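You operate a simulated robot arm through the tools that you are given. There is no shell and no other tool. Be economical: measure what you need, move in short steps, check, and stop when the job is done.

You are at the controls of a simulated two-armed robot. One attempt, no reset.

Task
Pick up the blue test card marked "Q-1" from the narrow steel wall shelf with one hand, pass it to the other hand and put it on the top of the pump bench.

The check looks at the end state, three seconds after you hand in, the way a careful person would. Anything else that was tipped, shoved, dropped, spilled or broken makes it a failure.

Robot
Two 6-joint arms with two-finger grippers on one trunk, on a base that drives. Base frame: it is fixed to the floor where the robot stands at the start and does not move with it; the origin is under the middle of the robot, x ahead of it, y to its left, z up. Lengths are in m, angles in degrees, forces in N, time in s.
The left shoulder is at the start at [0.03, 0.178, 1.238], the right one opposite. With the tool pointing down near the work surface each hand reaches from about 0.1 to 0.76 m from the robot's upright axis, wherever it stands, measured 20 degrees to its own side. Places, roughly: top of the pump bench [0.3, -1.3, 0.9]. Payload 2.54 kg a hand.
The TCP of each hand is the grasp point between the finger pads, 0.03 m short of the fingertips. In the tool frame z runs along the fingers and y along their closing line. Largest opening 0.116 m; the body of the gripper starts 0.095 m behind the TCP.
Orientation is that of the tool frame in the base frame, as [roll, pitch, yaw] about the fixed x, y, z axes, in that order (R = Rz(yaw) Ry(pitch) Rx(roll)). With the fingers straight down and closing along the base's y, the tool's x points along the base's -x, its y along +y and its z along -z.

Tools
- The arms move only by the tool send_rows. It takes "left_increments", "right_increments" or both (then of equal length, played together; a hand with none holds still); each is a list of rows, each a list of 7 numbers: the shift along the base's x, y, z in m, then the turn, a rotation vector about the base's x, y, z in degrees, then the closure, from 0 (fully open) to 1 (shut). In form: [[tx, ty, tz, rx, ry, rz, jaw], ...]. A call has 1 to 10 rows; each row shifts and turns the commanded pose from where the row before left it. Rows are played at 5 a second. More than 0.05 m and 8.6 degrees between two rows, or a gripper value outside its range, and nothing of the call is played. Where a pose cannot be reached the arm comes as near as it can. A force on the tool above 40 N (or 10 N above the force at the start of the call, whichever is more), or a blocked arm, ends the call early, and 0.2 s more pass. The fingers move at their own pace (about 0.153 m/s each) and stop on an object; they squeeze with about 37 N. The grip force told is the motor's: it shows also when the fingers shut on nothing. Time passes only in rows, and 0.2 s behind the last, so rows that do not move let the fingers close. It gives the time, the measured TCP pose, the force on the tool (base axes), the opening and the grip force at its end, in the units of the frame above (readings bear some noise), with the torque about the TCP (base axes, N m) and any sound that the robot's microphone picked up.
- Cameras (640 x 400 px; columns grow to the right, rows downward): "scene" is now at [0.0581, -0.0045, 1.9878]; the picture's right is [-0.05, -1.00, 0.00], its down [-0.52, 0.03, -0.86] and it looks along [0.85, -0.05, -0.52] (base axes); focal length 273 px, centre (320, 200). "left" rides on the left gripper at [0.069, 0.015, -0.122] in its tool frame; the picture's right is [-0.21, 0.98, 0.00], its down [-0.83, -0.18, -0.53] and it looks along [-0.52, -0.11, 0.85] (tool axes); focal length 251 px, centre (320, 200). "right" rides on the right gripper at [0.069, -0.015, -0.122] in its tool frame; the picture's right is [0.21, 0.98, 0.00], its down [-0.83, 0.18, -0.53] and it looks along [-0.52, 0.11, 0.85] (tool axes); focal length 251 px, centre (320, 200). There is no depth. A picture from a camera that has moved, and an enlarged one, comes with that camera's place and axes in the base frame and with its lens.
- get_image(camera): a new picture of that camera. The clock stands still meanwhile.
- lift_body(by): slides the trunk up (or, below 0, down) by that many m; the arms and the scene camera ride with it, the base frame stays. It gives what a move gives, with no picture.
- roll_base(legs): drives the robot by 1 to 6 legs, each [ahead, left, turn to the left] in m, m and degrees, along the robot's own axes; the way and the turn of a leg run together, so that a leg with both is an arc; at most 1.5 m and 180 degrees a leg. The arms and the cameras ride along, it lands a little off, and it stops where it bumps. It gives what a move gives.
- turn_head(pan, tilt): turns the head with the scene camera to pan (to the left, within 143 degrees either way) and tilt (down, from -29 to 69), counted from straight ahead of the robot. It gives what a move gives.
- zoom(camera, box): a new picture of the part [left, top, right, bottom] of that camera's present view, enlarged. The clock stands still meanwhile.
- job_done(): hands the job in; it is judged then, once.

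Work in short steps. Places have to be worked out from the pictures, the camera data and where the tool is seen: move nearer, look again, correct. Check each grasp and each placing, and mend what went wrong. You have 120 turns and 88 pictures in all, those below and enlarged ones among them. Open the grippers and draw the arms clear of the work before you hand the job in, unless the task says otherwise; then end with one line.

The tools are called after "Emit:" by a JSON object that holds its "op" and its "data". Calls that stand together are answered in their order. send_rows: Moves the arms, as the interface text tells. Its arguments: {"type":"object","properties":{"left_increments":{"type":"array","items":{"type":"array","items":{"type":"number"}}},"right_increments":{"type":"array","items":{"type":"array","items":{"type":"number"}}}},"required":[]} The other tools are called the same way: lift_body (by) slides the trunk up or down; roll_base (legs) drives the base; turn_head (pan, tilt) turns the head that bears the scene camera; get_image (camera) takes a picture; zoom (camera, box) takes an enlarged picture of a part of a camera's view; job_done () hands the job in.

At the start:

```text
time_s: 0.0
left_ee_pos: [0.5618, 0.1851, 1.6707]
left_ee_rot: [-179.9, 0.0, -180.0]
left_force: [0.3, -0.3, 0.3]
left_ft_torque: [0.02, 0.03, -0.04]
left_opening: 0.116
left_finger_force: 0.0
right_ee_pos: [0.4298, -0.2078, 1.6435]
right_ee_rot: [-179.9, 0.0, -180.0]
right_force: [0.3, 0.1, 0.4]
right_ft_torque: [0.0, 0.01, 0.02]
right_opening: 0.1158
right_finger_force: 0.0
trunk travel left (down, up): [-0.45, 0.09]
robot x, y, heading: [-0.0003, -0.0004, 0.1]
head pan, tilt: [-3.1, 31.1]
```

scene: 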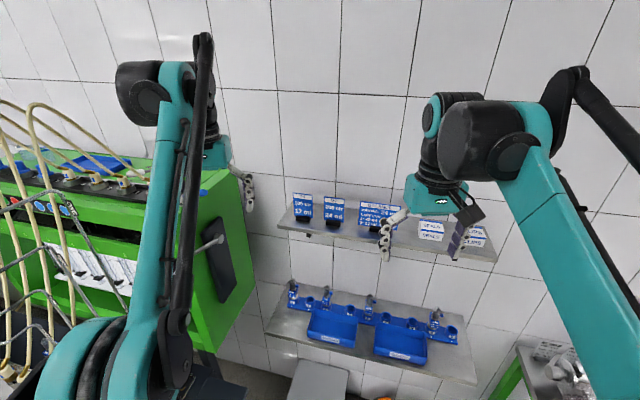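
right: 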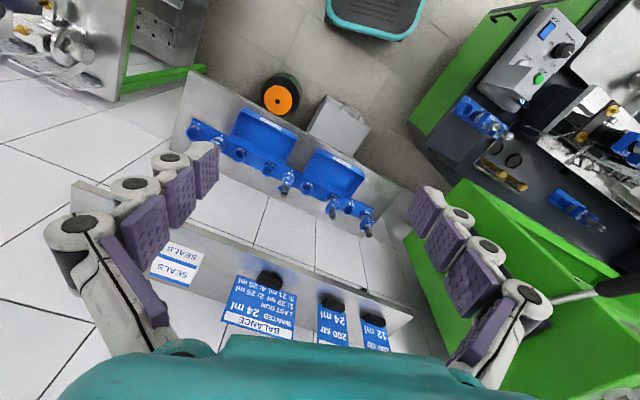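
left: 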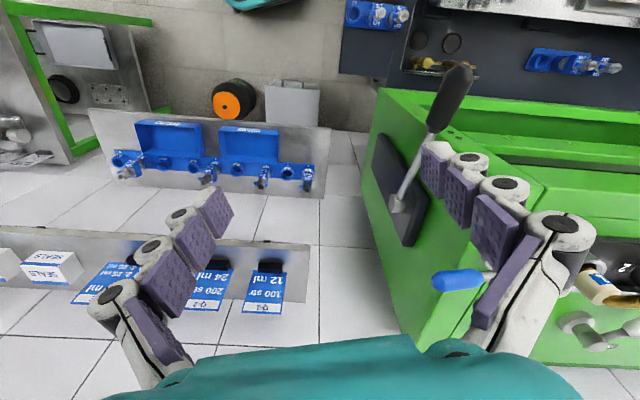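

The shelf ahead carries three blue cards; I zoom in to read which one is Q-1.

Emit:
{"op": "zoom", "data": {"camera": "scene", "box": [270, 170, 510, 320]}}

Emit:
{"op": "zoom", "data": {"camera": "left", "box": [0, 220, 330, 340]}}

```text
2.67 times, centred on (390, 245) of scene
camera zoom: at [0.0581, -0.0045, 1.9878], right [-0.05, -1.0, 0.0], down [-0.52, 0.03, -0.86], along [0.85, -0.05, -0.52], focal length 728 px, centre (133, 80)
```

zoom: 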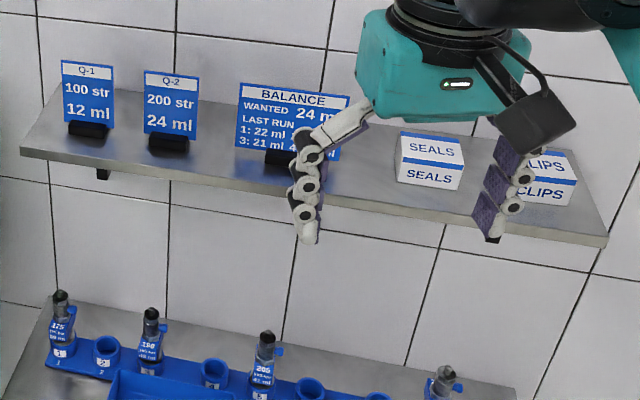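

```text
1.94 times, centred on (165, 280) of left
camera zoom: at [0.4916, 0.1989, 1.7943], right [0.21, 0.98, 0.0], down [0.83, -0.18, 0.53], along [0.52, -0.11, -0.85], focal length 488 px, centre (621, 45)
```

zoom: 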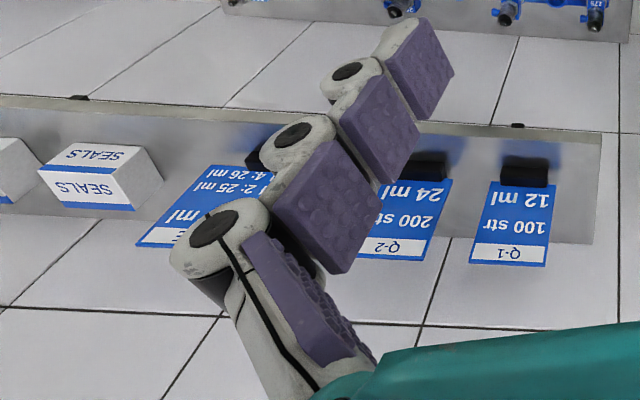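

Q-1 is the leftmost card at about (0.87, 0.01), base z≈1.40, top ≈1.51. Now I look at the destination bench to the right.

Emit:
{"op": "turn_head", "data": {"pan": -80, "tilt": 35}}

Emit:
{"op": "get_image", "data": {"camera": "scene"}}

```text
time_s: 1.5
left_ee_pos: [0.5614, 0.1854, 1.6719]
left_ee_rot: [-180.0, 0.0, -180.0]
left_force: [0.9, -0.8, 0.3]
left_ft_torque: [-0.02, -0.03, -0.02]
left_opening: 0.1162
left_finger_force: 0.0
right_ee_pos: [0.4317, -0.2089, 1.6444]
right_ee_rot: [-179.9, 0.0, 179.9]
right_force: [0.9, -0.4, -0.5]
right_ft_torque: [-0.01, -0.01, 0.0]
right_opening: 0.1161
right_finger_force: 0.1
trunk travel left (down, up): [-0.45, 0.09]
robot x, y, heading: [-0.0006, 0.0001, -0.3]
head pan, tilt: [-80.0, 35.0]
```

```text
82 pictures are left
camera scene: at [-0.0164, -0.0864, 1.9818], right [-0.98, -0.17, 0.0], down [-0.1, 0.56, -0.82], along [0.14, -0.81, -0.57], focal length 273 px, centre (320, 200)
```

scene: 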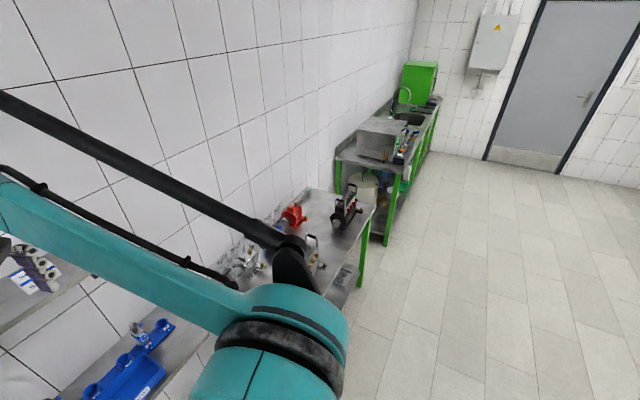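

The bench is along the same wall to the right; I'll survey it later. Now drive closer to the shelf and slightly right so that Q-1 lies on the left hand's side (hands stay above z 1.6, clear of the cards).

Emit:
{"op": "roll_base", "data": {"legs": [[0.22, -0.1, 0]]}}

Emit:
{"op": "turn_head", "data": {"pan": 5, "tilt": 35}}

Emit:
{"op": "get_image", "data": {"camera": "scene"}}

Emit:
{"op": "get_image", "data": {"camera": "left"}}

```text
time_s: 3.3
left_ee_pos: [0.7809, 0.088, 1.6722]
left_ee_rot: [-180.0, 0.1, -179.9]
left_force: [0.6, -0.8, -0.3]
left_ft_torque: [0.0, -0.05, -0.01]
left_opening: 0.1158
left_finger_force: 0.1
right_ee_pos: [0.6527, -0.3057, 1.644]
right_ee_rot: [-179.9, 0.0, -179.9]
right_force: [-0.2, -0.4, -0.5]
right_ft_torque: [-0.03, -0.03, 0.02]
right_opening: 0.1159
right_finger_force: 0.2
trunk travel left (down, up): [-0.45, 0.09]
robot x, y, heading: [0.2192, -0.0977, 0.1]
head pan, tilt: [-80.0, 35.0]
```

```text
time_s: 4.9
left_ee_pos: [0.782, 0.0879, 1.6729]
left_ee_rot: [-179.9, 0.0, -179.8]
left_force: [-0.2, 0.4, 0.5]
left_ft_torque: [0.01, 0.0, 0.0]
left_opening: 0.1158
left_finger_force: 0.1
right_ee_pos: [0.6521, -0.3053, 1.6431]
right_ee_rot: [-179.9, 0.0, -179.8]
right_force: [-0.3, -0.2, -0.7]
right_ft_torque: [0.01, -0.02, 0.0]
right_opening: 0.1161
right_finger_force: 0.1
trunk travel left (down, up): [-0.45, 0.09]
robot x, y, heading: [0.221, -0.101, 0.3]
head pan, tilt: [5.0, 35.0]
```

```text
81 pictures are left
camera scene: at [0.2763, -0.0904, 1.9818], right [0.09, -1.0, 0.0], down [-0.57, -0.05, -0.82], along [0.82, 0.07, -0.57], focal length 273 px, centre (320, 200)
```

scene: 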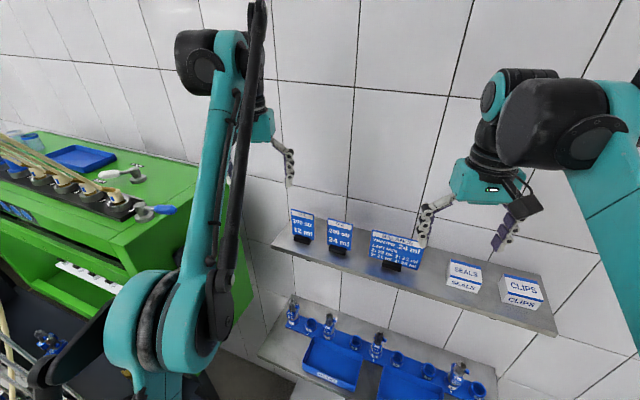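

```text
80 pictures are left
camera left: at [0.7113, 0.1019, 1.7945], right [0.21, 0.98, 0.0], down [0.83, -0.18, 0.53], along [0.52, -0.11, -0.85], focal length 251 px, centre (320, 200)
```

left: 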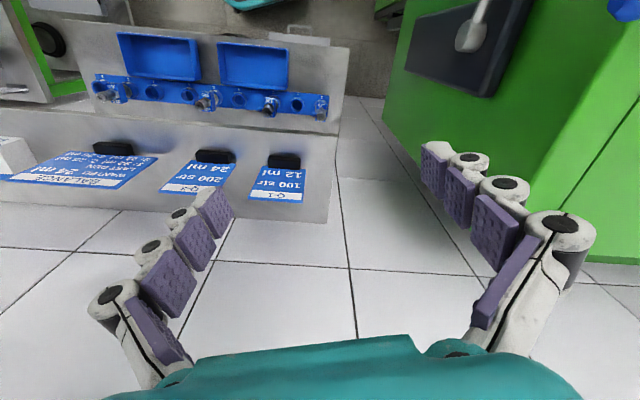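

Rotate the left hand so that it closes along x (camera on its outer side), staying above the cards.

Emit:
{"op": "send_rows", "data": {"left_increments": [[0, 0, 0, 0, 0, -8.5, 0], [0, 0, 0, 0, 0, -8.5, 0], [0, 0, 0, 0, 0, -8.5, 0], [0, 0, 0, 0, 0, -8.5, 0], [0, 0, 0, 0, 0, -8.5, 0], [0, 0, 0, 0, 0, -8.5, 0], [0, 0, 0, 0, 0, -8.5, 0], [0, 0, 0, 0, 0, -8.5, 0], [0, 0, 0, 0, 0, -8.5, 0], [0, 0, 0, 0, 0, -8.5, 0]]}}

Emit:
{"op": "send_rows", "data": {"left_increments": [[0, 0.01, 0, 0, 0, -5, 0], [0, 0.01, 0, -7, 0, 0, 0], [0, 0.01, 0, -7, 0, 0, 0], [0, 0.01, 0, -7, 0, 0, 0], [0, 0.01, 0, -7, 0, 0, 0], [0, 0.01, 0, -7, 0, 0, 0]]}}

Emit:
{"op": "get_image", "data": {"camera": "left"}}

Emit:
{"op": "get_image", "data": {"camera": "scene"}}

```text
time_s: 7.1
left_ee_pos: [0.7814, 0.0877, 1.6731]
left_ee_rot: [-180.0, 0.0, 95.0]
left_force: [-0.3, 1.3, -0.4]
left_ft_torque: [0.01, 0.0, 0.02]
left_opening: 0.1158
left_finger_force: 0.1
right_ee_pos: [0.6525, -0.3055, 1.6431]
right_ee_rot: [-179.8, 0.1, -179.7]
right_force: [-0.2, 0.5, 0.1]
right_ft_torque: [0.03, 0.03, -0.01]
right_opening: 0.1161
right_finger_force: 0.1
trunk travel left (down, up): [-0.45, 0.09]
robot x, y, heading: [0.2203, -0.0988, 0.5]
head pan, tilt: [5.0, 35.0]
```

```text
time_s: 8.5
left_ee_pos: [0.7839, 0.1497, 1.6712]
left_ee_rot: [-179.9, 35.3, 90.2]
left_force: [0.3, 0.6, -0.2]
left_ft_torque: [-0.02, -0.01, 0.05]
left_opening: 0.116
left_finger_force: 0.1
right_ee_pos: [0.6525, -0.3043, 1.6432]
right_ee_rot: [-179.9, -0.1, -179.8]
right_force: [0.9, -0.1, 0.7]
right_ft_torque: [-0.04, 0.0, -0.04]
right_opening: 0.1161
right_finger_force: 0.1
trunk travel left (down, up): [-0.45, 0.09]
robot x, y, heading: [0.2183, -0.099, 0.5]
head pan, tilt: [5.0, 35.0]
```

```text
79 pictures are left
camera left: at [0.797, 0.2751, 1.7317], right [0.98, -0.17, 0.12], down [-0.18, -0.37, 0.91], along [-0.11, -0.91, -0.39], focal length 251 px, centre (320, 200)
```

left: 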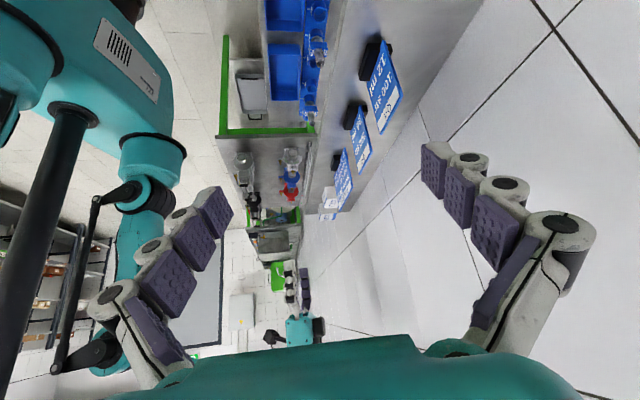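

```text
78 pictures are left
camera scene: at [0.2772, -0.0886, 1.9818], right [0.09, -1.0, 0.0], down [-0.57, -0.05, -0.82], along [0.82, 0.07, -0.57], focal length 273 px, centre (320, 200)
```

scene: 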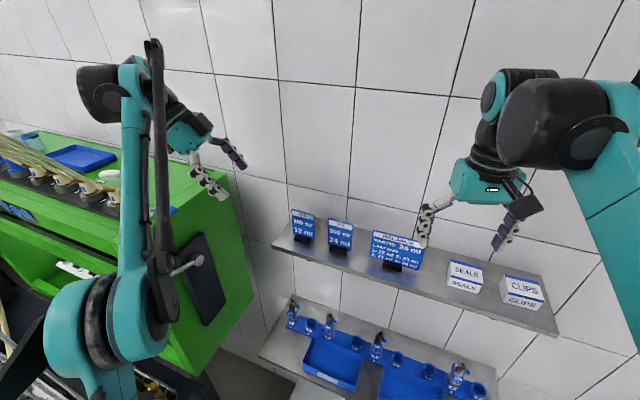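

Pose achieved. I zoom on the card from both cameras to triangulate its corners.

Emit:
{"op": "zoom", "data": {"camera": "left", "box": [310, 10, 430, 200]}}

Emit:
{"op": "zoom", "data": {"camera": "scene", "box": [260, 190, 370, 260]}}

```text
2.11 times, centred on (370, 105) of left
camera zoom: at [0.797, 0.2751, 1.7317], right [0.98, -0.17, 0.12], down [-0.18, -0.37, 0.91], along [-0.11, -0.91, -0.39], focal length 529 px, centre (215, 400)
```

zoom: 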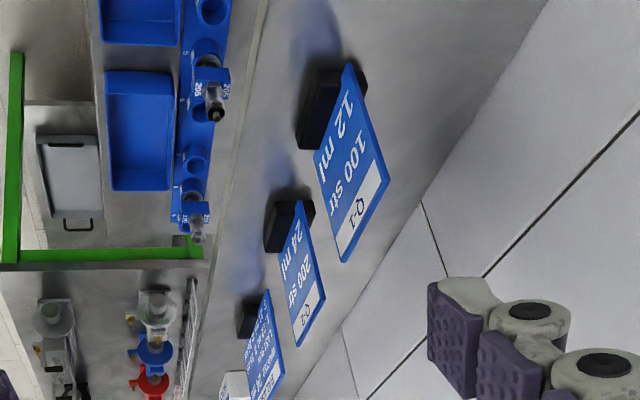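

```text
5.71 times, centred on (315, 225) of scene
camera zoom: at [0.2772, -0.0886, 1.9818], right [0.09, -1.0, 0.0], down [-0.57, -0.05, -0.82], along [0.82, 0.07, -0.57], focal length 1561 px, centre (349, 57)
```

zoom: 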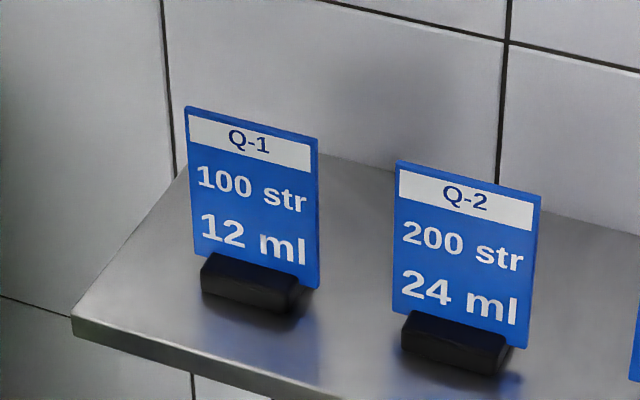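

Triangulation gives: the wall (and cards) are yawed about 16°; the Q-1 top edge runs from (0.878, 0.043) to (0.859, −0.024) at z≈1.527, card vertical, bottom of visible face ≈1.435. I align the left hand's closing line with the card normal and move to a pre-grasp point along the tilted approach.

Emit:
{"op": "send_rows", "data": {"left_increments": [[0.037, -0.016, -0.01, 0, 0, -5.3, 0], [0.037, -0.016, -0.02, 0, 0, -5.3, 0], [0.037, -0.016, -0.029, 0, 0, -5.4, 0], [0, 0, 0, 0, 0, 0, 0]]}}

Emit:
{"op": "get_image", "data": {"camera": "left"}}

Emit:
{"op": "zoom", "data": {"camera": "scene", "box": [200, 120, 400, 260]}}

```text
time_s: 9.5
left_ee_pos: [0.8375, 0.0987, 1.5939]
left_ee_rot: [-179.8, 35.0, 75.5]
left_force: [-0.2, 0.1, -1.4]
left_ft_torque: [0.03, 0.01, 0.02]
left_opening: 0.1161
left_finger_force: 0.1
left hand out of reach, approached as far as the arm can: row 1, 2, 3
right_ee_pos: [0.6529, -0.3048, 1.6429]
right_ee_rot: [-179.8, 0.0, -179.8]
right_force: [-0.5, -0.4, 0.0]
right_ft_torque: [0.01, -0.01, -0.02]
right_opening: 0.1159
right_finger_force: 0.1
trunk travel left (down, up): [-0.45, 0.09]
robot x, y, heading: [0.2235, -0.0987, 0.2]
head pan, tilt: [5.0, 35.0]
```

```text
75 pictures are left
camera left: at [0.8827, 0.2161, 1.6552], right [0.9, -0.42, 0.12], down [-0.27, -0.31, 0.91], along [-0.34, -0.85, -0.39], focal length 251 px, centre (320, 200)
```

left: 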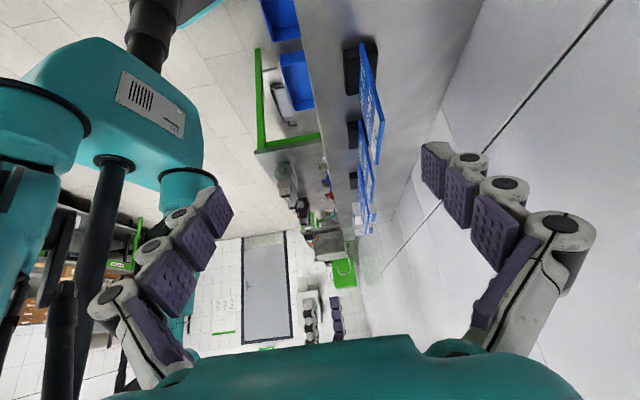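

```text
2.86 times, centred on (300, 190) of scene
camera zoom: at [0.2774, -0.0893, 1.9818], right [0.09, -1.0, 0.0], down [-0.57, -0.05, -0.82], along [0.82, 0.07, -0.57], focal length 780 px, centre (377, 229)
```

zoom: 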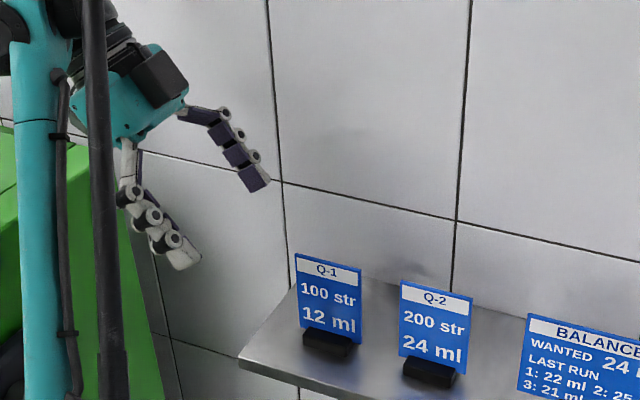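

The arm ran out of reach (measured x 0.8375). I look down in front of the base to see the clearance before driving nearer.

Emit:
{"op": "turn_head", "data": {"pan": -5, "tilt": 65}}

Emit:
{"op": "get_image", "data": {"camera": "scene"}}

```text
time_s: 10.4
left_ee_pos: [0.8357, 0.0979, 1.5943]
left_ee_rot: [-179.9, 35.0, 75.6]
left_force: [0.2, 0.0, 0.0]
left_ft_torque: [-0.04, -0.01, 0.01]
left_opening: 0.1161
left_finger_force: 0.0
right_ee_pos: [0.6533, -0.3063, 1.6438]
right_ee_rot: [-179.9, -0.1, -179.9]
right_force: [-0.1, 0.0, 1.0]
right_ft_torque: [-0.02, 0.0, -0.02]
right_opening: 0.1158
right_finger_force: 0.1
trunk travel left (down, up): [-0.45, 0.09]
robot x, y, heading: [0.2211, -0.0979, 0.5]
head pan, tilt: [-5.0, 65.0]
```

```text
73 pictures are left
camera scene: at [0.2505, -0.1033, 1.942], right [-0.08, -1.0, 0.0], down [-0.9, 0.08, -0.42], along [0.42, -0.04, -0.91], focal length 273 px, centre (320, 200)
```

scene: 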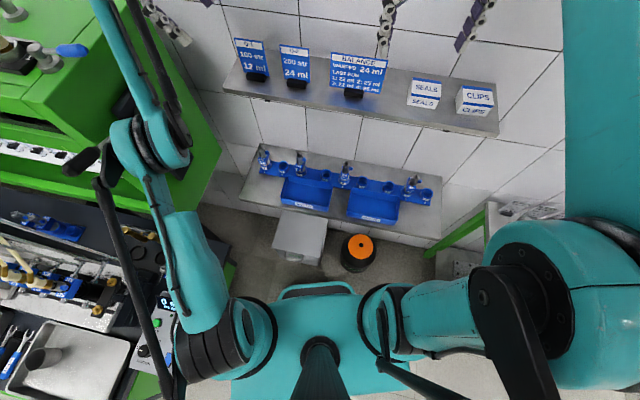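

Box and wheel on the floor are ~0.13 m in front of the base; I drive only 0.05 m and raise the trunk 0.09 m, which together give enough reach.

Emit:
{"op": "lift_body", "data": {"by": 0.088}}

Emit:
{"op": "roll_base", "data": {"legs": [[0.05, 0, 0]]}}

Emit:
{"op": "turn_head", "data": {"pan": 5, "tilt": 38}}

```text
time_s: 11.7
left_ee_pos: [0.837, 0.0984, 1.6828]
left_ee_rot: [-179.9, 35.0, 75.6]
left_force: [0.4, -0.2, -1.0]
left_ft_torque: [0.02, 0.0, 0.02]
left_opening: 0.1158
left_finger_force: 0.1
right_ee_pos: [0.6532, -0.3057, 1.7308]
right_ee_rot: [-179.9, 0.0, -179.8]
right_force: [0.4, -0.5, -0.4]
right_ft_torque: [-0.01, 0.03, 0.01]
right_opening: 0.1159
right_finger_force: 0.1
trunk travel left (down, up): [-0.538, 0.002]
robot x, y, heading: [0.2235, -0.1018, 0.0]
head pan, tilt: [-5.0, 65.0]
```

```text
time_s: 12.6
left_ee_pos: [0.8761, 0.0975, 1.6866]
left_ee_rot: [179.7, 35.0, 75.4]
left_force: [-1.4, 0.3, 0.2]
left_ft_torque: [0.05, -0.15, 0.11]
left_opening: 0.1161
left_finger_force: 0.1
right_ee_pos: [0.6904, -0.3057, 1.734]
right_ee_rot: [-179.8, 0.3, -179.8]
right_force: [-1.8, -0.1, 0.8]
right_ft_torque: [-0.01, -0.14, 0.01]
right_opening: 0.1162
right_finger_force: 0.2
trunk travel left (down, up): [-0.538, 0.002]
robot x, y, heading: [0.2749, -0.1, 0.3]
head pan, tilt: [-5.0, 65.0]
```

```text
time_s: 13.5
left_ee_pos: [0.8888, 0.0979, 1.6818]
left_ee_rot: [-179.7, 35.1, 75.7]
left_force: [0.5, 0.1, -0.2]
left_ft_torque: [-0.05, 0.01, -0.03]
left_opening: 0.116
left_finger_force: 0.0
right_ee_pos: [0.7046, -0.3057, 1.7301]
right_ee_rot: [-179.9, -0.2, -179.8]
right_force: [0.5, -0.6, -0.6]
right_ft_torque: [0.0, 0.06, 0.01]
right_opening: 0.1158
right_finger_force: 0.2
trunk travel left (down, up): [-0.538, 0.002]
robot x, y, heading: [0.2731, -0.1029, 0.2]
head pan, tilt: [5.0, 38.0]
```

Now descend to a point 7 cm short of the grasp along the tilted approach and look.

Emit:
{"op": "send_rows", "data": {"left_increments": [[0, -0.005, -0.03, 0, 0, 0, 0], [0, -0.006, -0.03, 0, 0, 0, 0], [-0.001, -0.006, -0.03, 0, 0, 0, 0], [-0.001, -0.006, -0.021, 0, 0, -0.5, 0], [0, 0, 0, 0, 0, 0, 0]]}}

Emit:
{"op": "get_image", "data": {"camera": "left"}}

Emit:
{"op": "zoom", "data": {"camera": "scene", "box": [200, 120, 400, 260]}}

```text
time_s: 14.7
left_ee_pos: [0.8957, 0.0775, 1.5889]
left_ee_rot: [-179.8, 34.9, 75.1]
left_force: [0.1, 0.0, -0.8]
left_ft_torque: [0.01, -0.01, 0.0]
left_opening: 0.1157
left_finger_force: 0.0
left hand out of reach, approached as far as the arm can: row 4
right_ee_pos: [0.7027, -0.3055, 1.7307]
right_ee_rot: [-180.0, -0.1, -179.8]
right_force: [-1.1, 0.3, -0.5]
right_ft_torque: [-0.01, -0.01, -0.01]
right_opening: 0.116
right_finger_force: 0.0
trunk travel left (down, up): [-0.538, 0.002]
robot x, y, heading: [0.2671, -0.0983, 0.1]
head pan, tilt: [5.0, 38.0]
```

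```text
72 pictures are left
camera left: at [0.9428, 0.196, 1.6501], right [0.9, -0.42, 0.12], down [-0.27, -0.31, 0.91], along [-0.35, -0.85, -0.39], focal length 251 px, centre (320, 200)
```

left: 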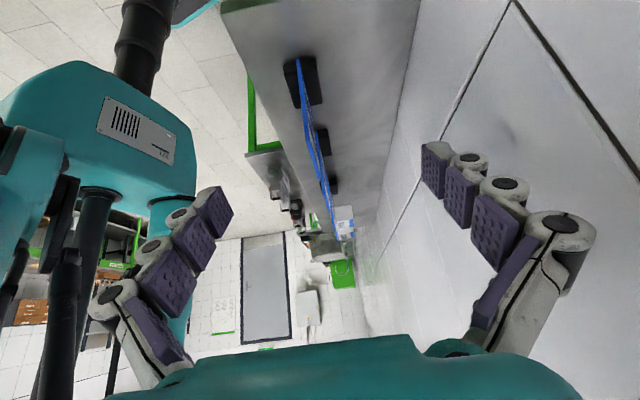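

```text
2.86 times, centred on (300, 190) of scene
camera zoom: at [0.3252, -0.0902, 2.0652], right [0.09, -1.0, 0.0], down [-0.61, -0.06, -0.79], along [0.78, 0.07, -0.62], focal length 780 px, centre (377, 229)
```

zoom: 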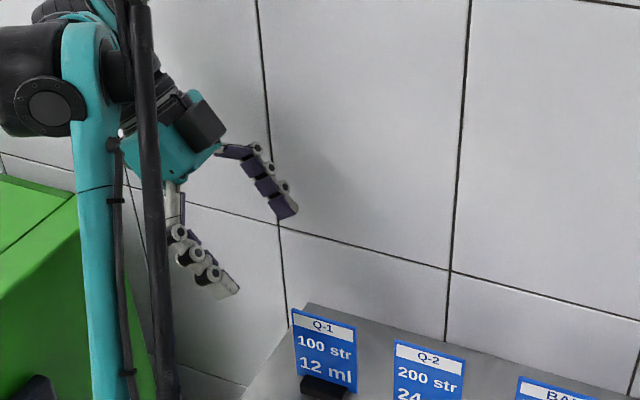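

The fingers straddle the card plane with matching yaw; a slight reach warning appeared. I go half way further along the approach and see whether the arm follows.

Emit:
{"op": "send_rows", "data": {"left_increments": [[-0.007, -0.01, -0.018, 0, 0, 0, 0], [-0.004, -0.01, -0.018, 0, 0, 0, 0], [0, 0, 0, 0, 0, 0, 0]]}}

```text
time_s: 15.5
left_ee_pos: [0.9065, 0.0625, 1.584]
left_ee_rot: [-179.7, 34.9, 75.1]
left_force: [-0.3, 0.1, 0.7]
left_ft_torque: [-0.03, -0.03, -0.02]
left_opening: 0.1161
left_finger_force: 0.3
left hand out of reach, approached as far as the arm can: row 1, 2
right_ee_pos: [0.6999, -0.3048, 1.7316]
right_ee_rot: [-179.8, 0.0, -179.7]
right_force: [-1.0, 0.0, -0.5]
right_ft_torque: [-0.01, -0.01, -0.05]
right_opening: 0.1161
right_finger_force: 0.0
trunk travel left (down, up): [-0.538, 0.002]
robot x, y, heading: [0.2689, -0.0984, 0.1]
head pan, tilt: [5.0, 38.0]
```

The arm resists going lower relative to its shoulder (joint limit), so lowering the trunk is the better way. I first raise the hand and centre it, then read.

Emit:
{"op": "send_rows", "data": {"left_increments": [[0, 0, 0.04, 0, 0, 0, 0], [0, 0, 0.04, 0, 0, 0, 0], [0, 0, 0, 0, 0, 0, 0]]}}

```text
time_s: 16.3
left_ee_pos: [0.9078, 0.0633, 1.6616]
left_ee_rot: [-179.8, 35.1, 75.1]
left_force: [1.4, 0.4, -0.3]
left_ft_torque: [0.0, 0.04, -0.03]
left_opening: 0.1159
left_finger_force: 0.0
right_ee_pos: [0.7023, -0.3052, 1.731]
right_ee_rot: [-179.9, -0.1, -179.8]
right_force: [-0.1, -0.3, -0.5]
right_ft_torque: [-0.04, 0.04, 0.02]
right_opening: 0.1162
right_finger_force: 0.2
trunk travel left (down, up): [-0.538, 0.002]
robot x, y, heading: [0.2716, -0.0983, -0.1]
head pan, tilt: [5.0, 38.0]
```

The arm follows when higher. Centre the left hand over the grasp spot, and retract the right hand a bit so that lowering the trunk is safe.

Emit:
{"op": "send_rows", "data": {"left_increments": [[-0.016, -0.014, 0, 0, 0, 0.5, 0], [-0.016, -0.013, 0, 0, 0, 0.4, 0], [0, 0, 0, 0, 0, 0, 0]], "right_increments": [[-0.04, -0.02, 0.02, 0, 0, 0, 0], [-0.04, -0.02, 0.02, 0, 0, 0, 0], [0, 0, 0, 0, 0, 0, 0]]}}

Emit:
{"op": "lift_body", "data": {"by": -0.08}}

Emit:
{"op": "get_image", "data": {"camera": "left"}}

Emit:
{"op": "zoom", "data": {"camera": "scene", "box": [200, 120, 400, 260]}}

```text
time_s: 17.1
left_ee_pos: [0.8787, 0.036, 1.6587]
left_ee_rot: [-179.8, 35.1, 76.1]
left_force: [0.6, 1.2, -0.1]
left_ft_torque: [-0.06, 0.07, -0.08]
left_opening: 0.1161
left_finger_force: 0.2
right_ee_pos: [0.6256, -0.346, 1.772]
right_ee_rot: [-179.9, -0.2, -179.8]
right_force: [0.0, 0.1, 1.4]
right_ft_torque: [-0.01, 0.04, -0.02]
right_opening: 0.1158
right_finger_force: 0.1
trunk travel left (down, up): [-0.538, 0.002]
robot x, y, heading: [0.2699, -0.0946, -0.1]
head pan, tilt: [5.0, 38.0]
```

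```text
time_s: 18.3
left_ee_pos: [0.8756, 0.0355, 1.5808]
left_ee_rot: [-179.8, 35.1, 75.9]
left_force: [0.6, 0.0, -0.2]
left_ft_torque: [-0.02, 0.01, 0.0]
left_opening: 0.1159
left_finger_force: 0.0
right_ee_pos: [0.6232, -0.3467, 1.6921]
right_ee_rot: [-179.9, -0.1, -179.8]
right_force: [0.8, -0.9, 0.6]
right_ft_torque: [-0.05, 0.01, -0.02]
right_opening: 0.116
right_finger_force: 0.0
trunk travel left (down, up): [-0.458, 0.082]
robot x, y, heading: [0.2721, -0.0968, 0.3]
head pan, tilt: [5.0, 38.0]
```

```text
70 pictures are left
camera left: at [0.9201, 0.1534, 1.6414], right [0.9, -0.41, 0.12], down [-0.26, -0.32, 0.91], along [-0.33, -0.86, -0.39], focal length 251 px, centre (320, 200)
```

left: 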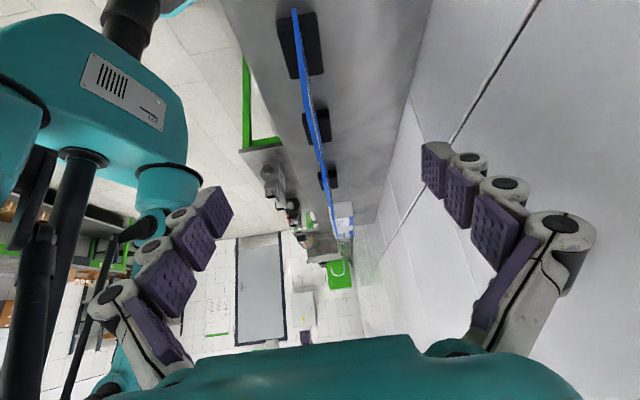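

```text
2.86 times, centred on (300, 190) of scene
camera zoom: at [0.3254, -0.0902, 1.9853], right [0.09, -1.0, 0.0], down [-0.61, -0.06, -0.79], along [0.78, 0.07, -0.62], focal length 780 px, centre (377, 229)
```

zoom: 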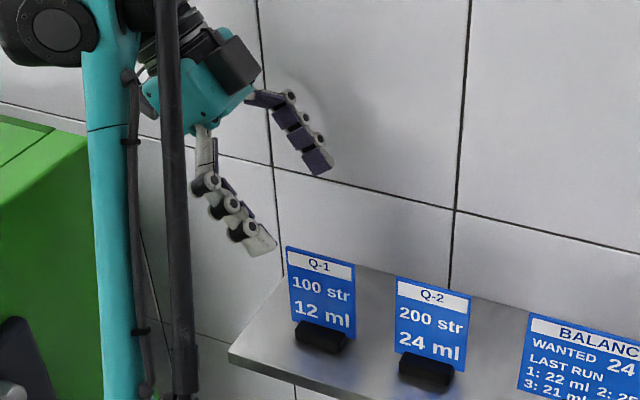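

I zoom on the card edge in the hand camera to check centring before lowering on.

Emit:
{"op": "zoom", "data": {"camera": "left", "box": [240, 0, 400, 240]}}

```text
1.67 times, centred on (320, 120) of left
camera zoom: at [0.9201, 0.1534, 1.6414], right [0.9, -0.41, 0.12], down [-0.26, -0.32, 0.91], along [-0.33, -0.86, -0.39], focal length 419 px, centre (320, 333)
```

zoom: 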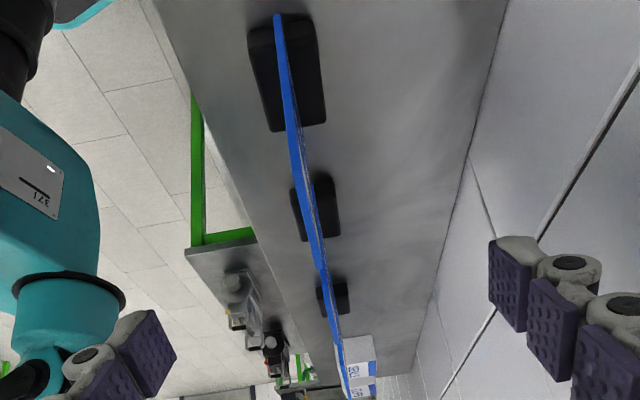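

Measured edge matches the triangulated card within ~1 mm, and the TCP lies in the card plane. Lower the trunk the remaining 0.067 m.

Emit:
{"op": "lift_body", "data": {"by": -0.067}}

Emit:
{"op": "get_image", "data": {"camera": "left"}}

Emit:
{"op": "zoom", "data": {"camera": "scene", "box": [200, 120, 400, 260]}}

```text
time_s: 19.3
left_ee_pos: [0.8745, 0.0342, 1.5147]
left_ee_rot: [-180.0, 35.0, 76.0]
left_force: [0.4, 0.3, -0.3]
left_ft_torque: [-0.02, 0.04, -0.01]
left_opening: 0.1163
left_finger_force: 0.0
right_ee_pos: [0.6221, -0.3458, 1.6256]
right_ee_rot: [-179.9, -0.1, -179.7]
right_force: [0.4, 0.5, 0.1]
right_ft_torque: [-0.05, -0.01, 0.01]
right_opening: 0.116
right_finger_force: 0.0
trunk travel left (down, up): [-0.391, 0.149]
robot x, y, heading: [0.2658, -0.0977, 0.2]
head pan, tilt: [5.0, 38.0]
```

```text
67 pictures are left
camera left: at [0.9196, 0.1532, 1.5746], right [0.9, -0.41, 0.12], down [-0.26, -0.32, 0.91], along [-0.33, -0.86, -0.39], focal length 251 px, centre (320, 200)
```

left: 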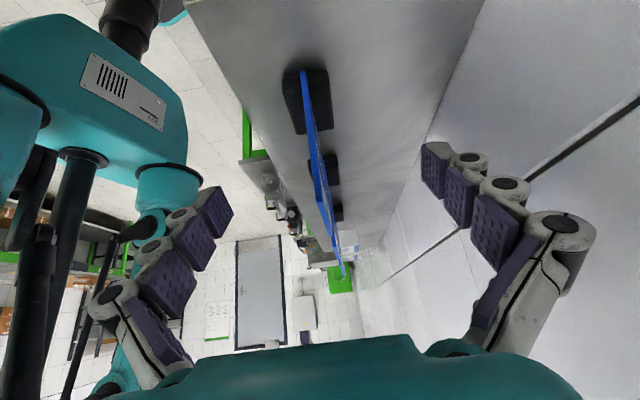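

```text
2.86 times, centred on (300, 190) of scene
camera zoom: at [0.3247, -0.0904, 1.9183], right [0.09, -1.0, 0.0], down [-0.61, -0.06, -0.79], along [0.78, 0.07, -0.62], focal length 780 px, centre (377, 229)
```

zoom: 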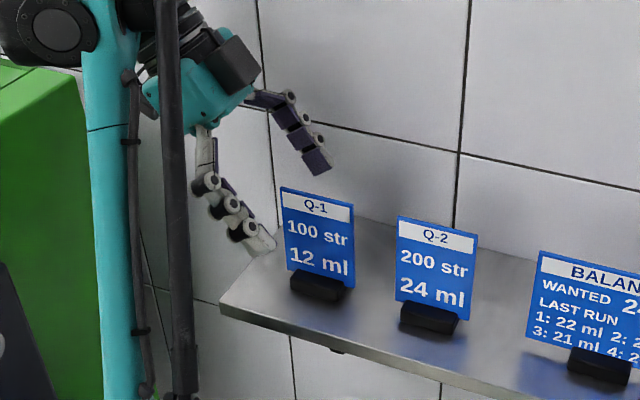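

Both fingers flank the card's upper-left corner. Close gently in steps.

Emit:
{"op": "send_rows", "data": {"left_increments": [[0, 0, 0, 0, 0, 0, 0.4], [0, 0, 0, 0, 0, 0, 0.7], [0, 0, 0, 0, 0, 0, 0.8], [0, 0, 0, 0, 0, 0, 0.8]]}}

Emit:
{"op": "zoom", "data": {"camera": "left", "box": [200, 40, 440, 290]}}

Emit:
{"op": "zoom", "data": {"camera": "scene", "box": [240, 160, 360, 240]}}

```text
time_s: 20.3
left_ee_pos: [0.8756, 0.0347, 1.5141]
left_ee_rot: [-180.0, 35.0, 75.9]
left_force: [-0.9, 0.3, -0.3]
left_ft_torque: [-0.02, -0.01, 0.0]
left_opening: 0.0233
left_finger_force: 0.0
right_ee_pos: [0.6224, -0.3457, 1.6251]
right_ee_rot: [-179.9, -0.1, -179.8]
right_force: [-0.4, 0.6, 0.2]
right_ft_torque: [0.01, -0.01, -0.04]
right_opening: 0.1161
right_finger_force: 0.1
trunk travel left (down, up): [-0.391, 0.149]
robot x, y, heading: [0.2676, -0.0954, 0.3]
head pan, tilt: [5.0, 38.0]
```

```text
1.60 times, centred on (320, 165) of left
camera zoom: at [0.9196, 0.1532, 1.5745], right [0.9, -0.41, 0.12], down [-0.26, -0.32, 0.91], along [-0.33, -0.86, -0.39], focal length 402 px, centre (320, 256)
```

zoom: 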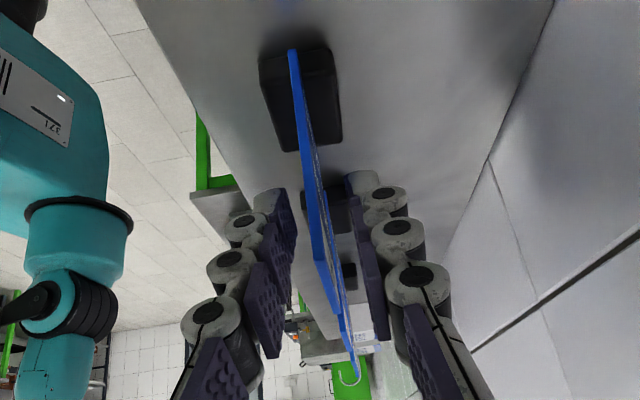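

```text
5.00 times, centred on (300, 200) of scene
camera zoom: at [0.3247, -0.0905, 1.9182], right [0.09, -1.0, 0.0], down [-0.61, -0.06, -0.79], along [0.78, 0.07, -0.62], focal length 1366 px, centre (420, 200)
```

zoom: 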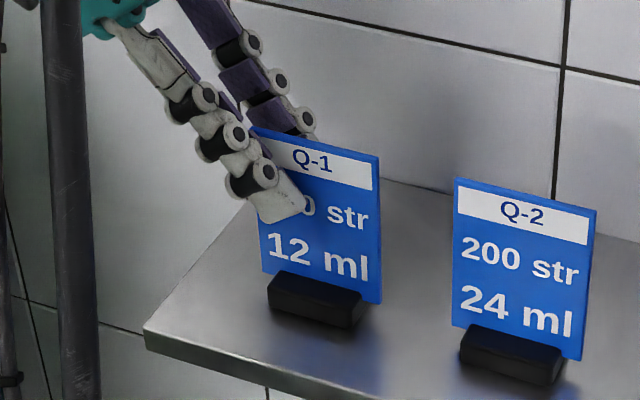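

Well centred with the card between the pads. Close fully.

Emit:
{"op": "send_rows", "data": {"left_increments": [[0, 0, 0, 0, 0, 0, 0.88], [0, 0, 0, 0, 0, 0, 0.94], [0, 0, 0, 0, 0, 0, 1], [0, 0, 0, 0, 0, 0, 1]]}}

Emit:
{"op": "zoom", "data": {"camera": "scene", "box": [240, 160, 360, 240]}}

```text
time_s: 21.3
left_ee_pos: [0.8749, 0.0355, 1.5138]
left_ee_rot: [-179.9, 35.0, 76.0]
left_force: [-0.3, 0.1, 0.1]
left_ft_torque: [0.0, 0.01, 0.02]
left_opening: 0.006
left_finger_force: 32.1
right_ee_pos: [0.6225, -0.3452, 1.6263]
right_ee_rot: [-179.9, 0.0, -179.8]
right_force: [0.7, -0.1, -1.1]
right_ft_torque: [0.0, 0.01, 0.02]
right_opening: 0.1161
right_finger_force: 0.0
trunk travel left (down, up): [-0.391, 0.149]
robot x, y, heading: [0.2699, -0.0983, 0.3]
head pan, tilt: [5.0, 38.0]
```

```text
5.00 times, centred on (300, 200) of scene
camera zoom: at [0.3247, -0.0905, 1.9182], right [0.09, -1.0, 0.0], down [-0.61, -0.06, -0.79], along [0.78, 0.07, -0.62], focal length 1366 px, centre (420, 200)
```

zoom: 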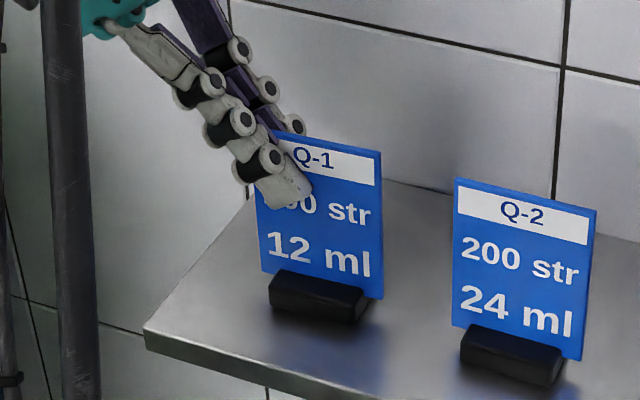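

Firm grip (6 mm opening, 32 N). Lift straight up in small steps and look whether the stand comes along.

Emit:
{"op": "send_rows", "data": {"left_increments": [[0, 0, 0.01, 0, 0, 0, 1], [0, 0, 0.02, 0, 0, 0, 1], [0, 0, 0.02, 0, 0, 0, 1], [0, 0, 0, 0, 0, 0, 1]]}}

Emit:
{"op": "zoom", "data": {"camera": "scene", "box": [220, 120, 380, 240]}}

```text
time_s: 22.3
left_ee_pos: [0.8752, 0.037, 1.5639]
left_ee_rot: [-179.7, 35.0, 76.0]
left_force: [-0.4, 0.5, 0.0]
left_ft_torque: [0.03, 0.01, -0.02]
left_opening: 0.0059
left_finger_force: 32.0
right_ee_pos: [0.6242, -0.3461, 1.6255]
right_ee_rot: [-179.9, -0.1, -179.8]
right_force: [-0.2, 0.5, 0.3]
right_ft_torque: [0.0, -0.01, -0.04]
right_opening: 0.1161
right_finger_force: 0.0
trunk travel left (down, up): [-0.391, 0.149]
robot x, y, heading: [0.2728, -0.0966, 0.2]
head pan, tilt: [5.0, 38.0]
```

```text
3.33 times, centred on (300, 180) of scene
camera zoom: at [0.3255, -0.0902, 1.9182], right [0.09, -1.0, 0.0], down [-0.61, -0.06, -0.79], along [0.78, 0.07, -0.62], focal length 911 px, centre (387, 267)
```

zoom: 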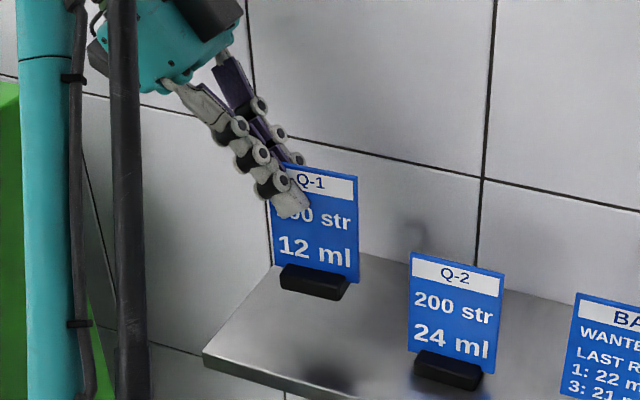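

Card and stand came up together. Raise a little more, then back away from the shelf to the start position for the handover.

Emit:
{"op": "send_rows", "data": {"left_increments": [[0, 0, 0.025, 0, 0, 0, 1], [0, 0, 0.025, 0, 0, 0, 1], [0, 0, 0, 0, 0, 0, 1]]}}

Emit:
{"op": "roll_base", "data": {"legs": [[-0.26, 0, 0]]}}

Emit:
{"op": "get_image", "data": {"camera": "scene"}}

```text
time_s: 23.1
left_ee_pos: [0.87, 0.0361, 1.5912]
left_ee_rot: [-179.8, 35.0, 76.0]
left_force: [0.5, 0.7, -1.0]
left_ft_torque: [0.01, 0.01, -0.03]
left_opening: 0.006
left_finger_force: 32.1
left hand out of reach, approached as far as the arm can: row 1, 2
right_ee_pos: [0.6234, -0.347, 1.6245]
right_ee_rot: [-180.0, 0.0, -179.8]
right_force: [-0.7, 0.3, 0.7]
right_ft_torque: [-0.03, 0.05, -0.02]
right_opening: 0.1164
right_finger_force: 0.1
trunk travel left (down, up): [-0.391, 0.149]
robot x, y, heading: [0.2696, -0.0973, 0.0]
head pan, tilt: [5.0, 38.0]
```

```text
time_s: 25.0
left_ee_pos: [0.6056, 0.033, 1.5901]
left_ee_rot: [-179.8, 35.0, 76.0]
left_force: [-0.4, -0.5, -0.8]
left_ft_torque: [0.02, -0.01, -0.05]
left_opening: 0.0062
left_finger_force: 32.0
right_ee_pos: [0.3593, -0.3476, 1.6251]
right_ee_rot: [-179.8, -0.1, -179.7]
right_force: [0.0, -0.3, 0.5]
right_ft_torque: [0.01, 0.01, 0.01]
right_opening: 0.1161
right_finger_force: 0.0
trunk travel left (down, up): [-0.391, 0.149]
robot x, y, heading: [0.0075, -0.0983, 0.2]
head pan, tilt: [5.0, 38.0]
```

```text
61 pictures are left
camera scene: at [0.0614, -0.0913, 1.9182], right [0.09, -1.0, 0.0], down [-0.61, -0.06, -0.79], along [0.78, 0.07, -0.62], focal length 273 px, centre (320, 200)
```

scene: 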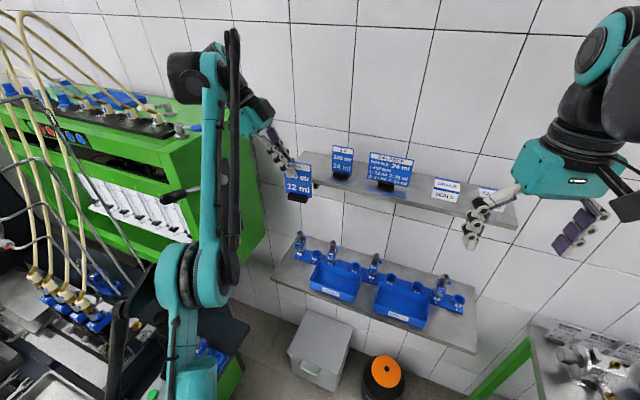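

The card is free. Move the left hand to a comfortable handover spot in front of the body, turning it to yaw 90 so that the card faces straight; turn the right hand so it closes along x.

Emit:
{"op": "send_rows", "data": {"left_increments": [[-0.012, -0.016, -0.01, 0, 0, 2.8, 1], [-0.016, -0.02, -0.013, 0, 0, 2.8, 1], [-0.016, -0.02, -0.013, 0, 0, 2.8, 1], [-0.016, -0.02, -0.012, 0, 0, 2.8, 1], [-0.016, -0.017, -0.012, 0, 0, 2.8, 1], [0, 0, 0, 0, 0, 0, 1], [0, 0, 0, 0, 0, 0, 1], [0, 0, 0, 0, 0, 0, 1], [0, 0, 0, 0, 0, 0, 1], [0, 0, 0, 0, 0, 0, 1]], "right_increments": [[0, 0, 0, 0, 0, 8.5, 0], [0, 0, 0, 0, 0, 8.5, 0], [0, 0, 0, 0, 0, 8.5, 0], [0, 0, 0, 0, 0, 8.5, 0], [0, 0, 0, 0, 0, 8.5, 0], [0, 0, 0, 0, 0, 8.5, 0], [0, 0, 0, 0, 0, 8.5, 0], [0, 0, 0, 0, 0, 8.5, 0], [0, 0, 0, 0, 0, 8.5, 0], [0, 0, 0, 0, 0, 8.5, 0]]}}

Emit:
{"op": "send_rows", "data": {"right_increments": [[0, 0, 0, 0, 0, 5, 0], [0.02, 0, 0, 7.5, 0, 0, 0], [0.02, 0, 0, 7.5, 0, 0, 0], [0.02, 0, 0, 7.5, 0, 0, 0], [0.02, 0, 0, 7.5, 0, 0, 0], [0.02, 0, 0, 7.5, 0, 0, 0], [0.02, 0, 0, 7.5, 0, 0, 0], [0, 0, 0, 0, 0, 0, 0]]}}

Emit:
{"op": "get_image", "data": {"camera": "scene"}}

Emit:
{"op": "get_image", "data": {"camera": "right"}}

```text
time_s: 27.2
left_ee_pos: [0.6139, -0.0556, 1.5665]
left_ee_rot: [-179.8, 35.0, 90.0]
left_force: [-0.2, 0.2, -1.0]
left_ft_torque: [0.03, 0.03, 0.0]
left_opening: 0.0059
left_finger_force: 31.3
left hand out of reach, approached as far as the arm can: row 2, 3, 4, 5
right_ee_pos: [0.3573, -0.3466, 1.6251]
right_ee_rot: [-179.9, 0.0, -94.6]
right_force: [-0.4, -0.6, 0.1]
right_ft_torque: [0.04, 0.01, 0.0]
right_opening: 0.1161
right_finger_force: 0.1
trunk travel left (down, up): [-0.391, 0.149]
robot x, y, heading: [0.0071, -0.0978, 0.1]
head pan, tilt: [5.0, 38.0]
```

```text
time_s: 29.0
left_ee_pos: [0.6148, -0.055, 1.5667]
left_ee_rot: [-179.8, 34.9, 90.0]
left_force: [-0.6, -0.1, -1.5]
left_ft_torque: [-0.01, -0.01, 0.01]
left_opening: 0.006
left_finger_force: 32.0
right_ee_pos: [0.4778, -0.3474, 1.6251]
right_ee_rot: [-179.7, 45.1, -89.6]
right_force: [-0.3, 1.3, 0.1]
right_ft_torque: [0.02, -0.02, 0.0]
right_opening: 0.1159
right_finger_force: 0.0
trunk travel left (down, up): [-0.391, 0.149]
robot x, y, heading: [0.0064, -0.1006, 0.2]
head pan, tilt: [5.0, 38.0]
```

```text
60 pictures are left
camera scene: at [0.0595, -0.0906, 1.9183], right [0.09, -1.0, 0.0], down [-0.61, -0.06, -0.79], along [0.79, 0.07, -0.62], focal length 273 px, centre (320, 200)
```

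scene: 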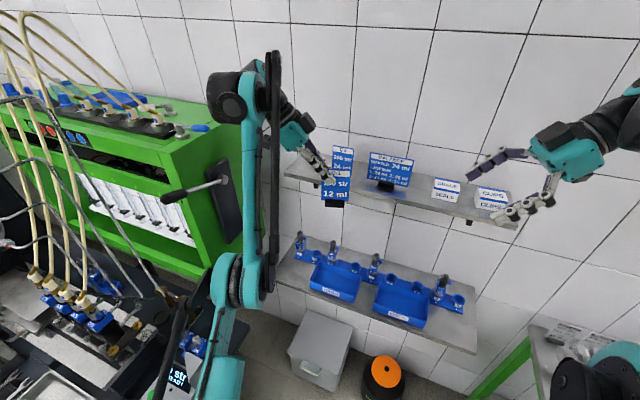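

```text
59 pictures are left
camera right: at [0.4934, -0.4822, 1.6629], right [-0.98, -0.15, -0.16], down [-0.19, 0.21, 0.96], along [-0.12, 0.97, -0.23], focal length 251 px, centre (320, 200)
```

right: 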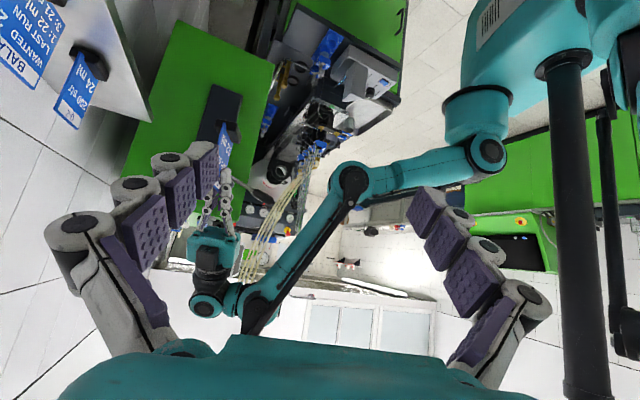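

Left hand holds at (0.614, −0.055, 1.567), so the card's top centre is at about (0.614, −0.082, 1.579). Bring the open right hand to a pre-grasp point 12 cm back along its 45° approach to the card's right side.

Emit:
{"op": "send_rows", "data": {"right_increments": [[0.035, 0.03, 0, 0, 0, 0, 0], [0.034, 0.04, 0, 0, 0, 0, 0], [0.034, 0.04, 0, 0, 0, 0, 0], [0.034, 0.04, -0.003, 0, 0, -0.4, 0], [0, 0, 0, 0, 0, 0, 0]]}}

Emit:
{"op": "get_image", "data": {"camera": "right"}}

Emit:
{"op": "zoom", "data": {"camera": "scene", "box": [240, 90, 480, 240]}}

```text
refused: row 2 steps farther than a row can; nothing moved
```

```text
58 pictures are left
camera right: at [0.4934, -0.4822, 1.6629], right [-0.98, -0.15, -0.16], down [-0.19, 0.21, 0.96], along [-0.12, 0.97, -0.23], focal length 251 px, centre (320, 200)
```

right: 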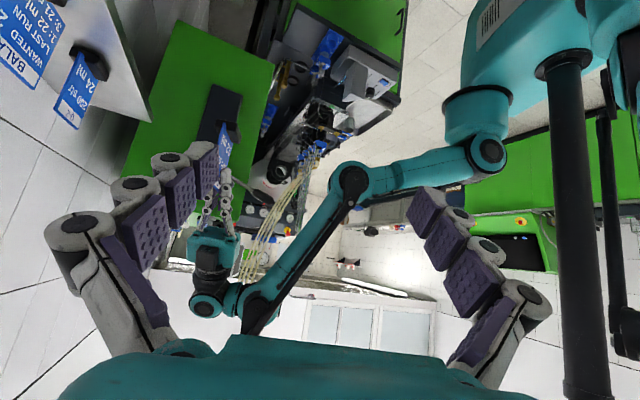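

```text
2.67 times, centred on (360, 165) of scene
camera zoom: at [0.0595, -0.0906, 1.9183], right [0.09, -1.0, 0.0], down [-0.61, -0.06, -0.79], along [0.79, 0.07, -0.62], focal length 728 px, centre (213, 293)
```

zoom: 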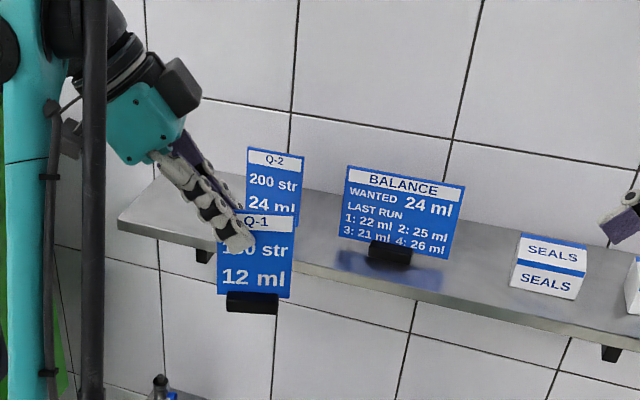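

Step was too long and refused; the card's corner in view agrees with my estimate. Resend with smaller steps.

Emit:
{"op": "send_rows", "data": {"right_increments": [[0.028, 0.03, 0, 0, 0, 0, 0], [0.028, 0.03, 0, 0, 0, 0, 0], [0.027, 0.03, 0, 0, 0, 0, 0], [0.027, 0.03, 0, 0, 0, 0, 0], [0.027, 0.03, -0.003, 0, 0, -0.4, 0], [0, 0, 0, 0, 0, 0, 0]]}}

Emit:
{"op": "get_image", "data": {"camera": "right"}}

Emit:
{"op": "zoom", "data": {"camera": "scene", "box": [240, 90, 480, 240]}}

```text
time_s: 30.4
left_ee_pos: [0.6139, -0.0568, 1.567]
left_ee_rot: [-179.9, 35.0, 90.0]
left_force: [0.6, 0.2, 0.0]
left_ft_torque: [0.02, -0.02, 0.03]
left_opening: 0.0061
left_finger_force: 32.1
right_ee_pos: [0.6157, -0.1989, 1.6223]
right_ee_rot: [-179.7, 45.0, -90.1]
right_force: [-0.8, -0.5, 0.7]
right_ft_torque: [0.01, 0.0, -0.02]
right_opening: 0.1164
right_finger_force: 0.0
trunk travel left (down, up): [-0.391, 0.149]
robot x, y, heading: [0.0092, -0.1018, 0.3]
head pan, tilt: [5.0, 38.0]
```

```text
56 pictures are left
camera right: at [0.6306, -0.3334, 1.6595], right [-0.98, -0.15, -0.16], down [-0.18, 0.21, 0.96], along [-0.11, 0.97, -0.23], focal length 251 px, centre (320, 200)
```

right: 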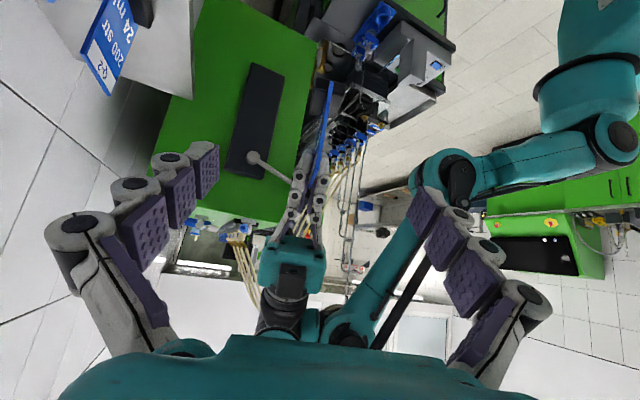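

```text
2.67 times, centred on (360, 165) of scene
camera zoom: at [0.059, -0.0925, 1.9183], right [0.09, -1.0, 0.0], down [-0.61, -0.06, -0.79], along [0.79, 0.07, -0.62], focal length 728 px, centre (213, 293)
```

zoom: 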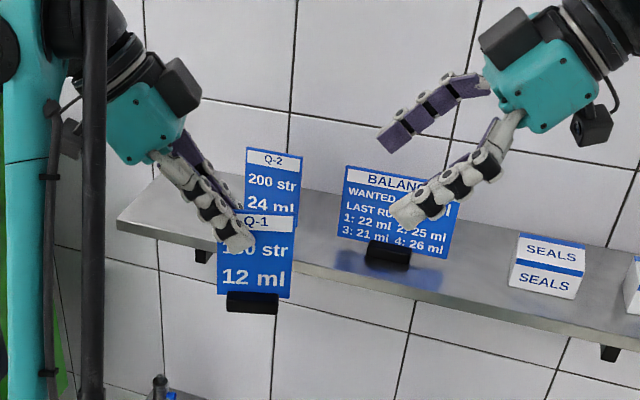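

Right fingers straddle the card plane. Advance along the 45° approach.

Emit:
{"op": "send_rows", "data": {"right_increments": [[-0.001, 0.017, -0.017, 0, 0, 0, 0], [0, 0.017, -0.017, 0, 0, 0, 0], [0, 0.017, -0.017, 0, 0, 0, 0], [0, 0, 0, 0, 0, 0, 0]]}}

Emit:
{"op": "zoom", "data": {"camera": "scene", "box": [240, 90, 480, 240]}}

```text
time_s: 31.4
left_ee_pos: [0.6154, -0.0562, 1.567]
left_ee_rot: [-179.8, 35.1, 90.0]
left_force: [0.6, 0.0, -0.6]
left_ft_torque: [0.04, -0.02, -0.01]
left_opening: 0.006
left_finger_force: 31.8
right_ee_pos: [0.6134, -0.1476, 1.5707]
right_ee_rot: [-179.7, 45.0, -90.1]
right_force: [0.2, -0.2, -0.9]
right_ft_torque: [0.0, 0.02, -0.01]
right_opening: 0.1161
right_finger_force: 0.0
trunk travel left (down, up): [-0.391, 0.149]
robot x, y, heading: [0.0015, -0.0982, 0.3]
head pan, tilt: [5.0, 38.0]
```

```text
2.67 times, centred on (360, 165) of scene
camera zoom: at [0.0603, -0.0917, 1.9182], right [0.09, -1.0, 0.0], down [-0.61, -0.06, -0.79], along [0.78, 0.07, -0.62], focal length 728 px, centre (213, 293)
```

zoom: 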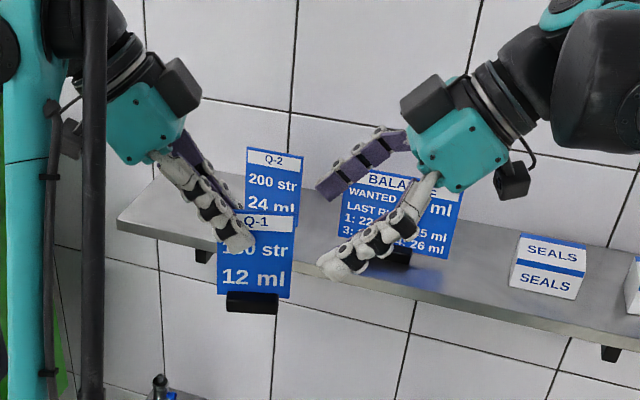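

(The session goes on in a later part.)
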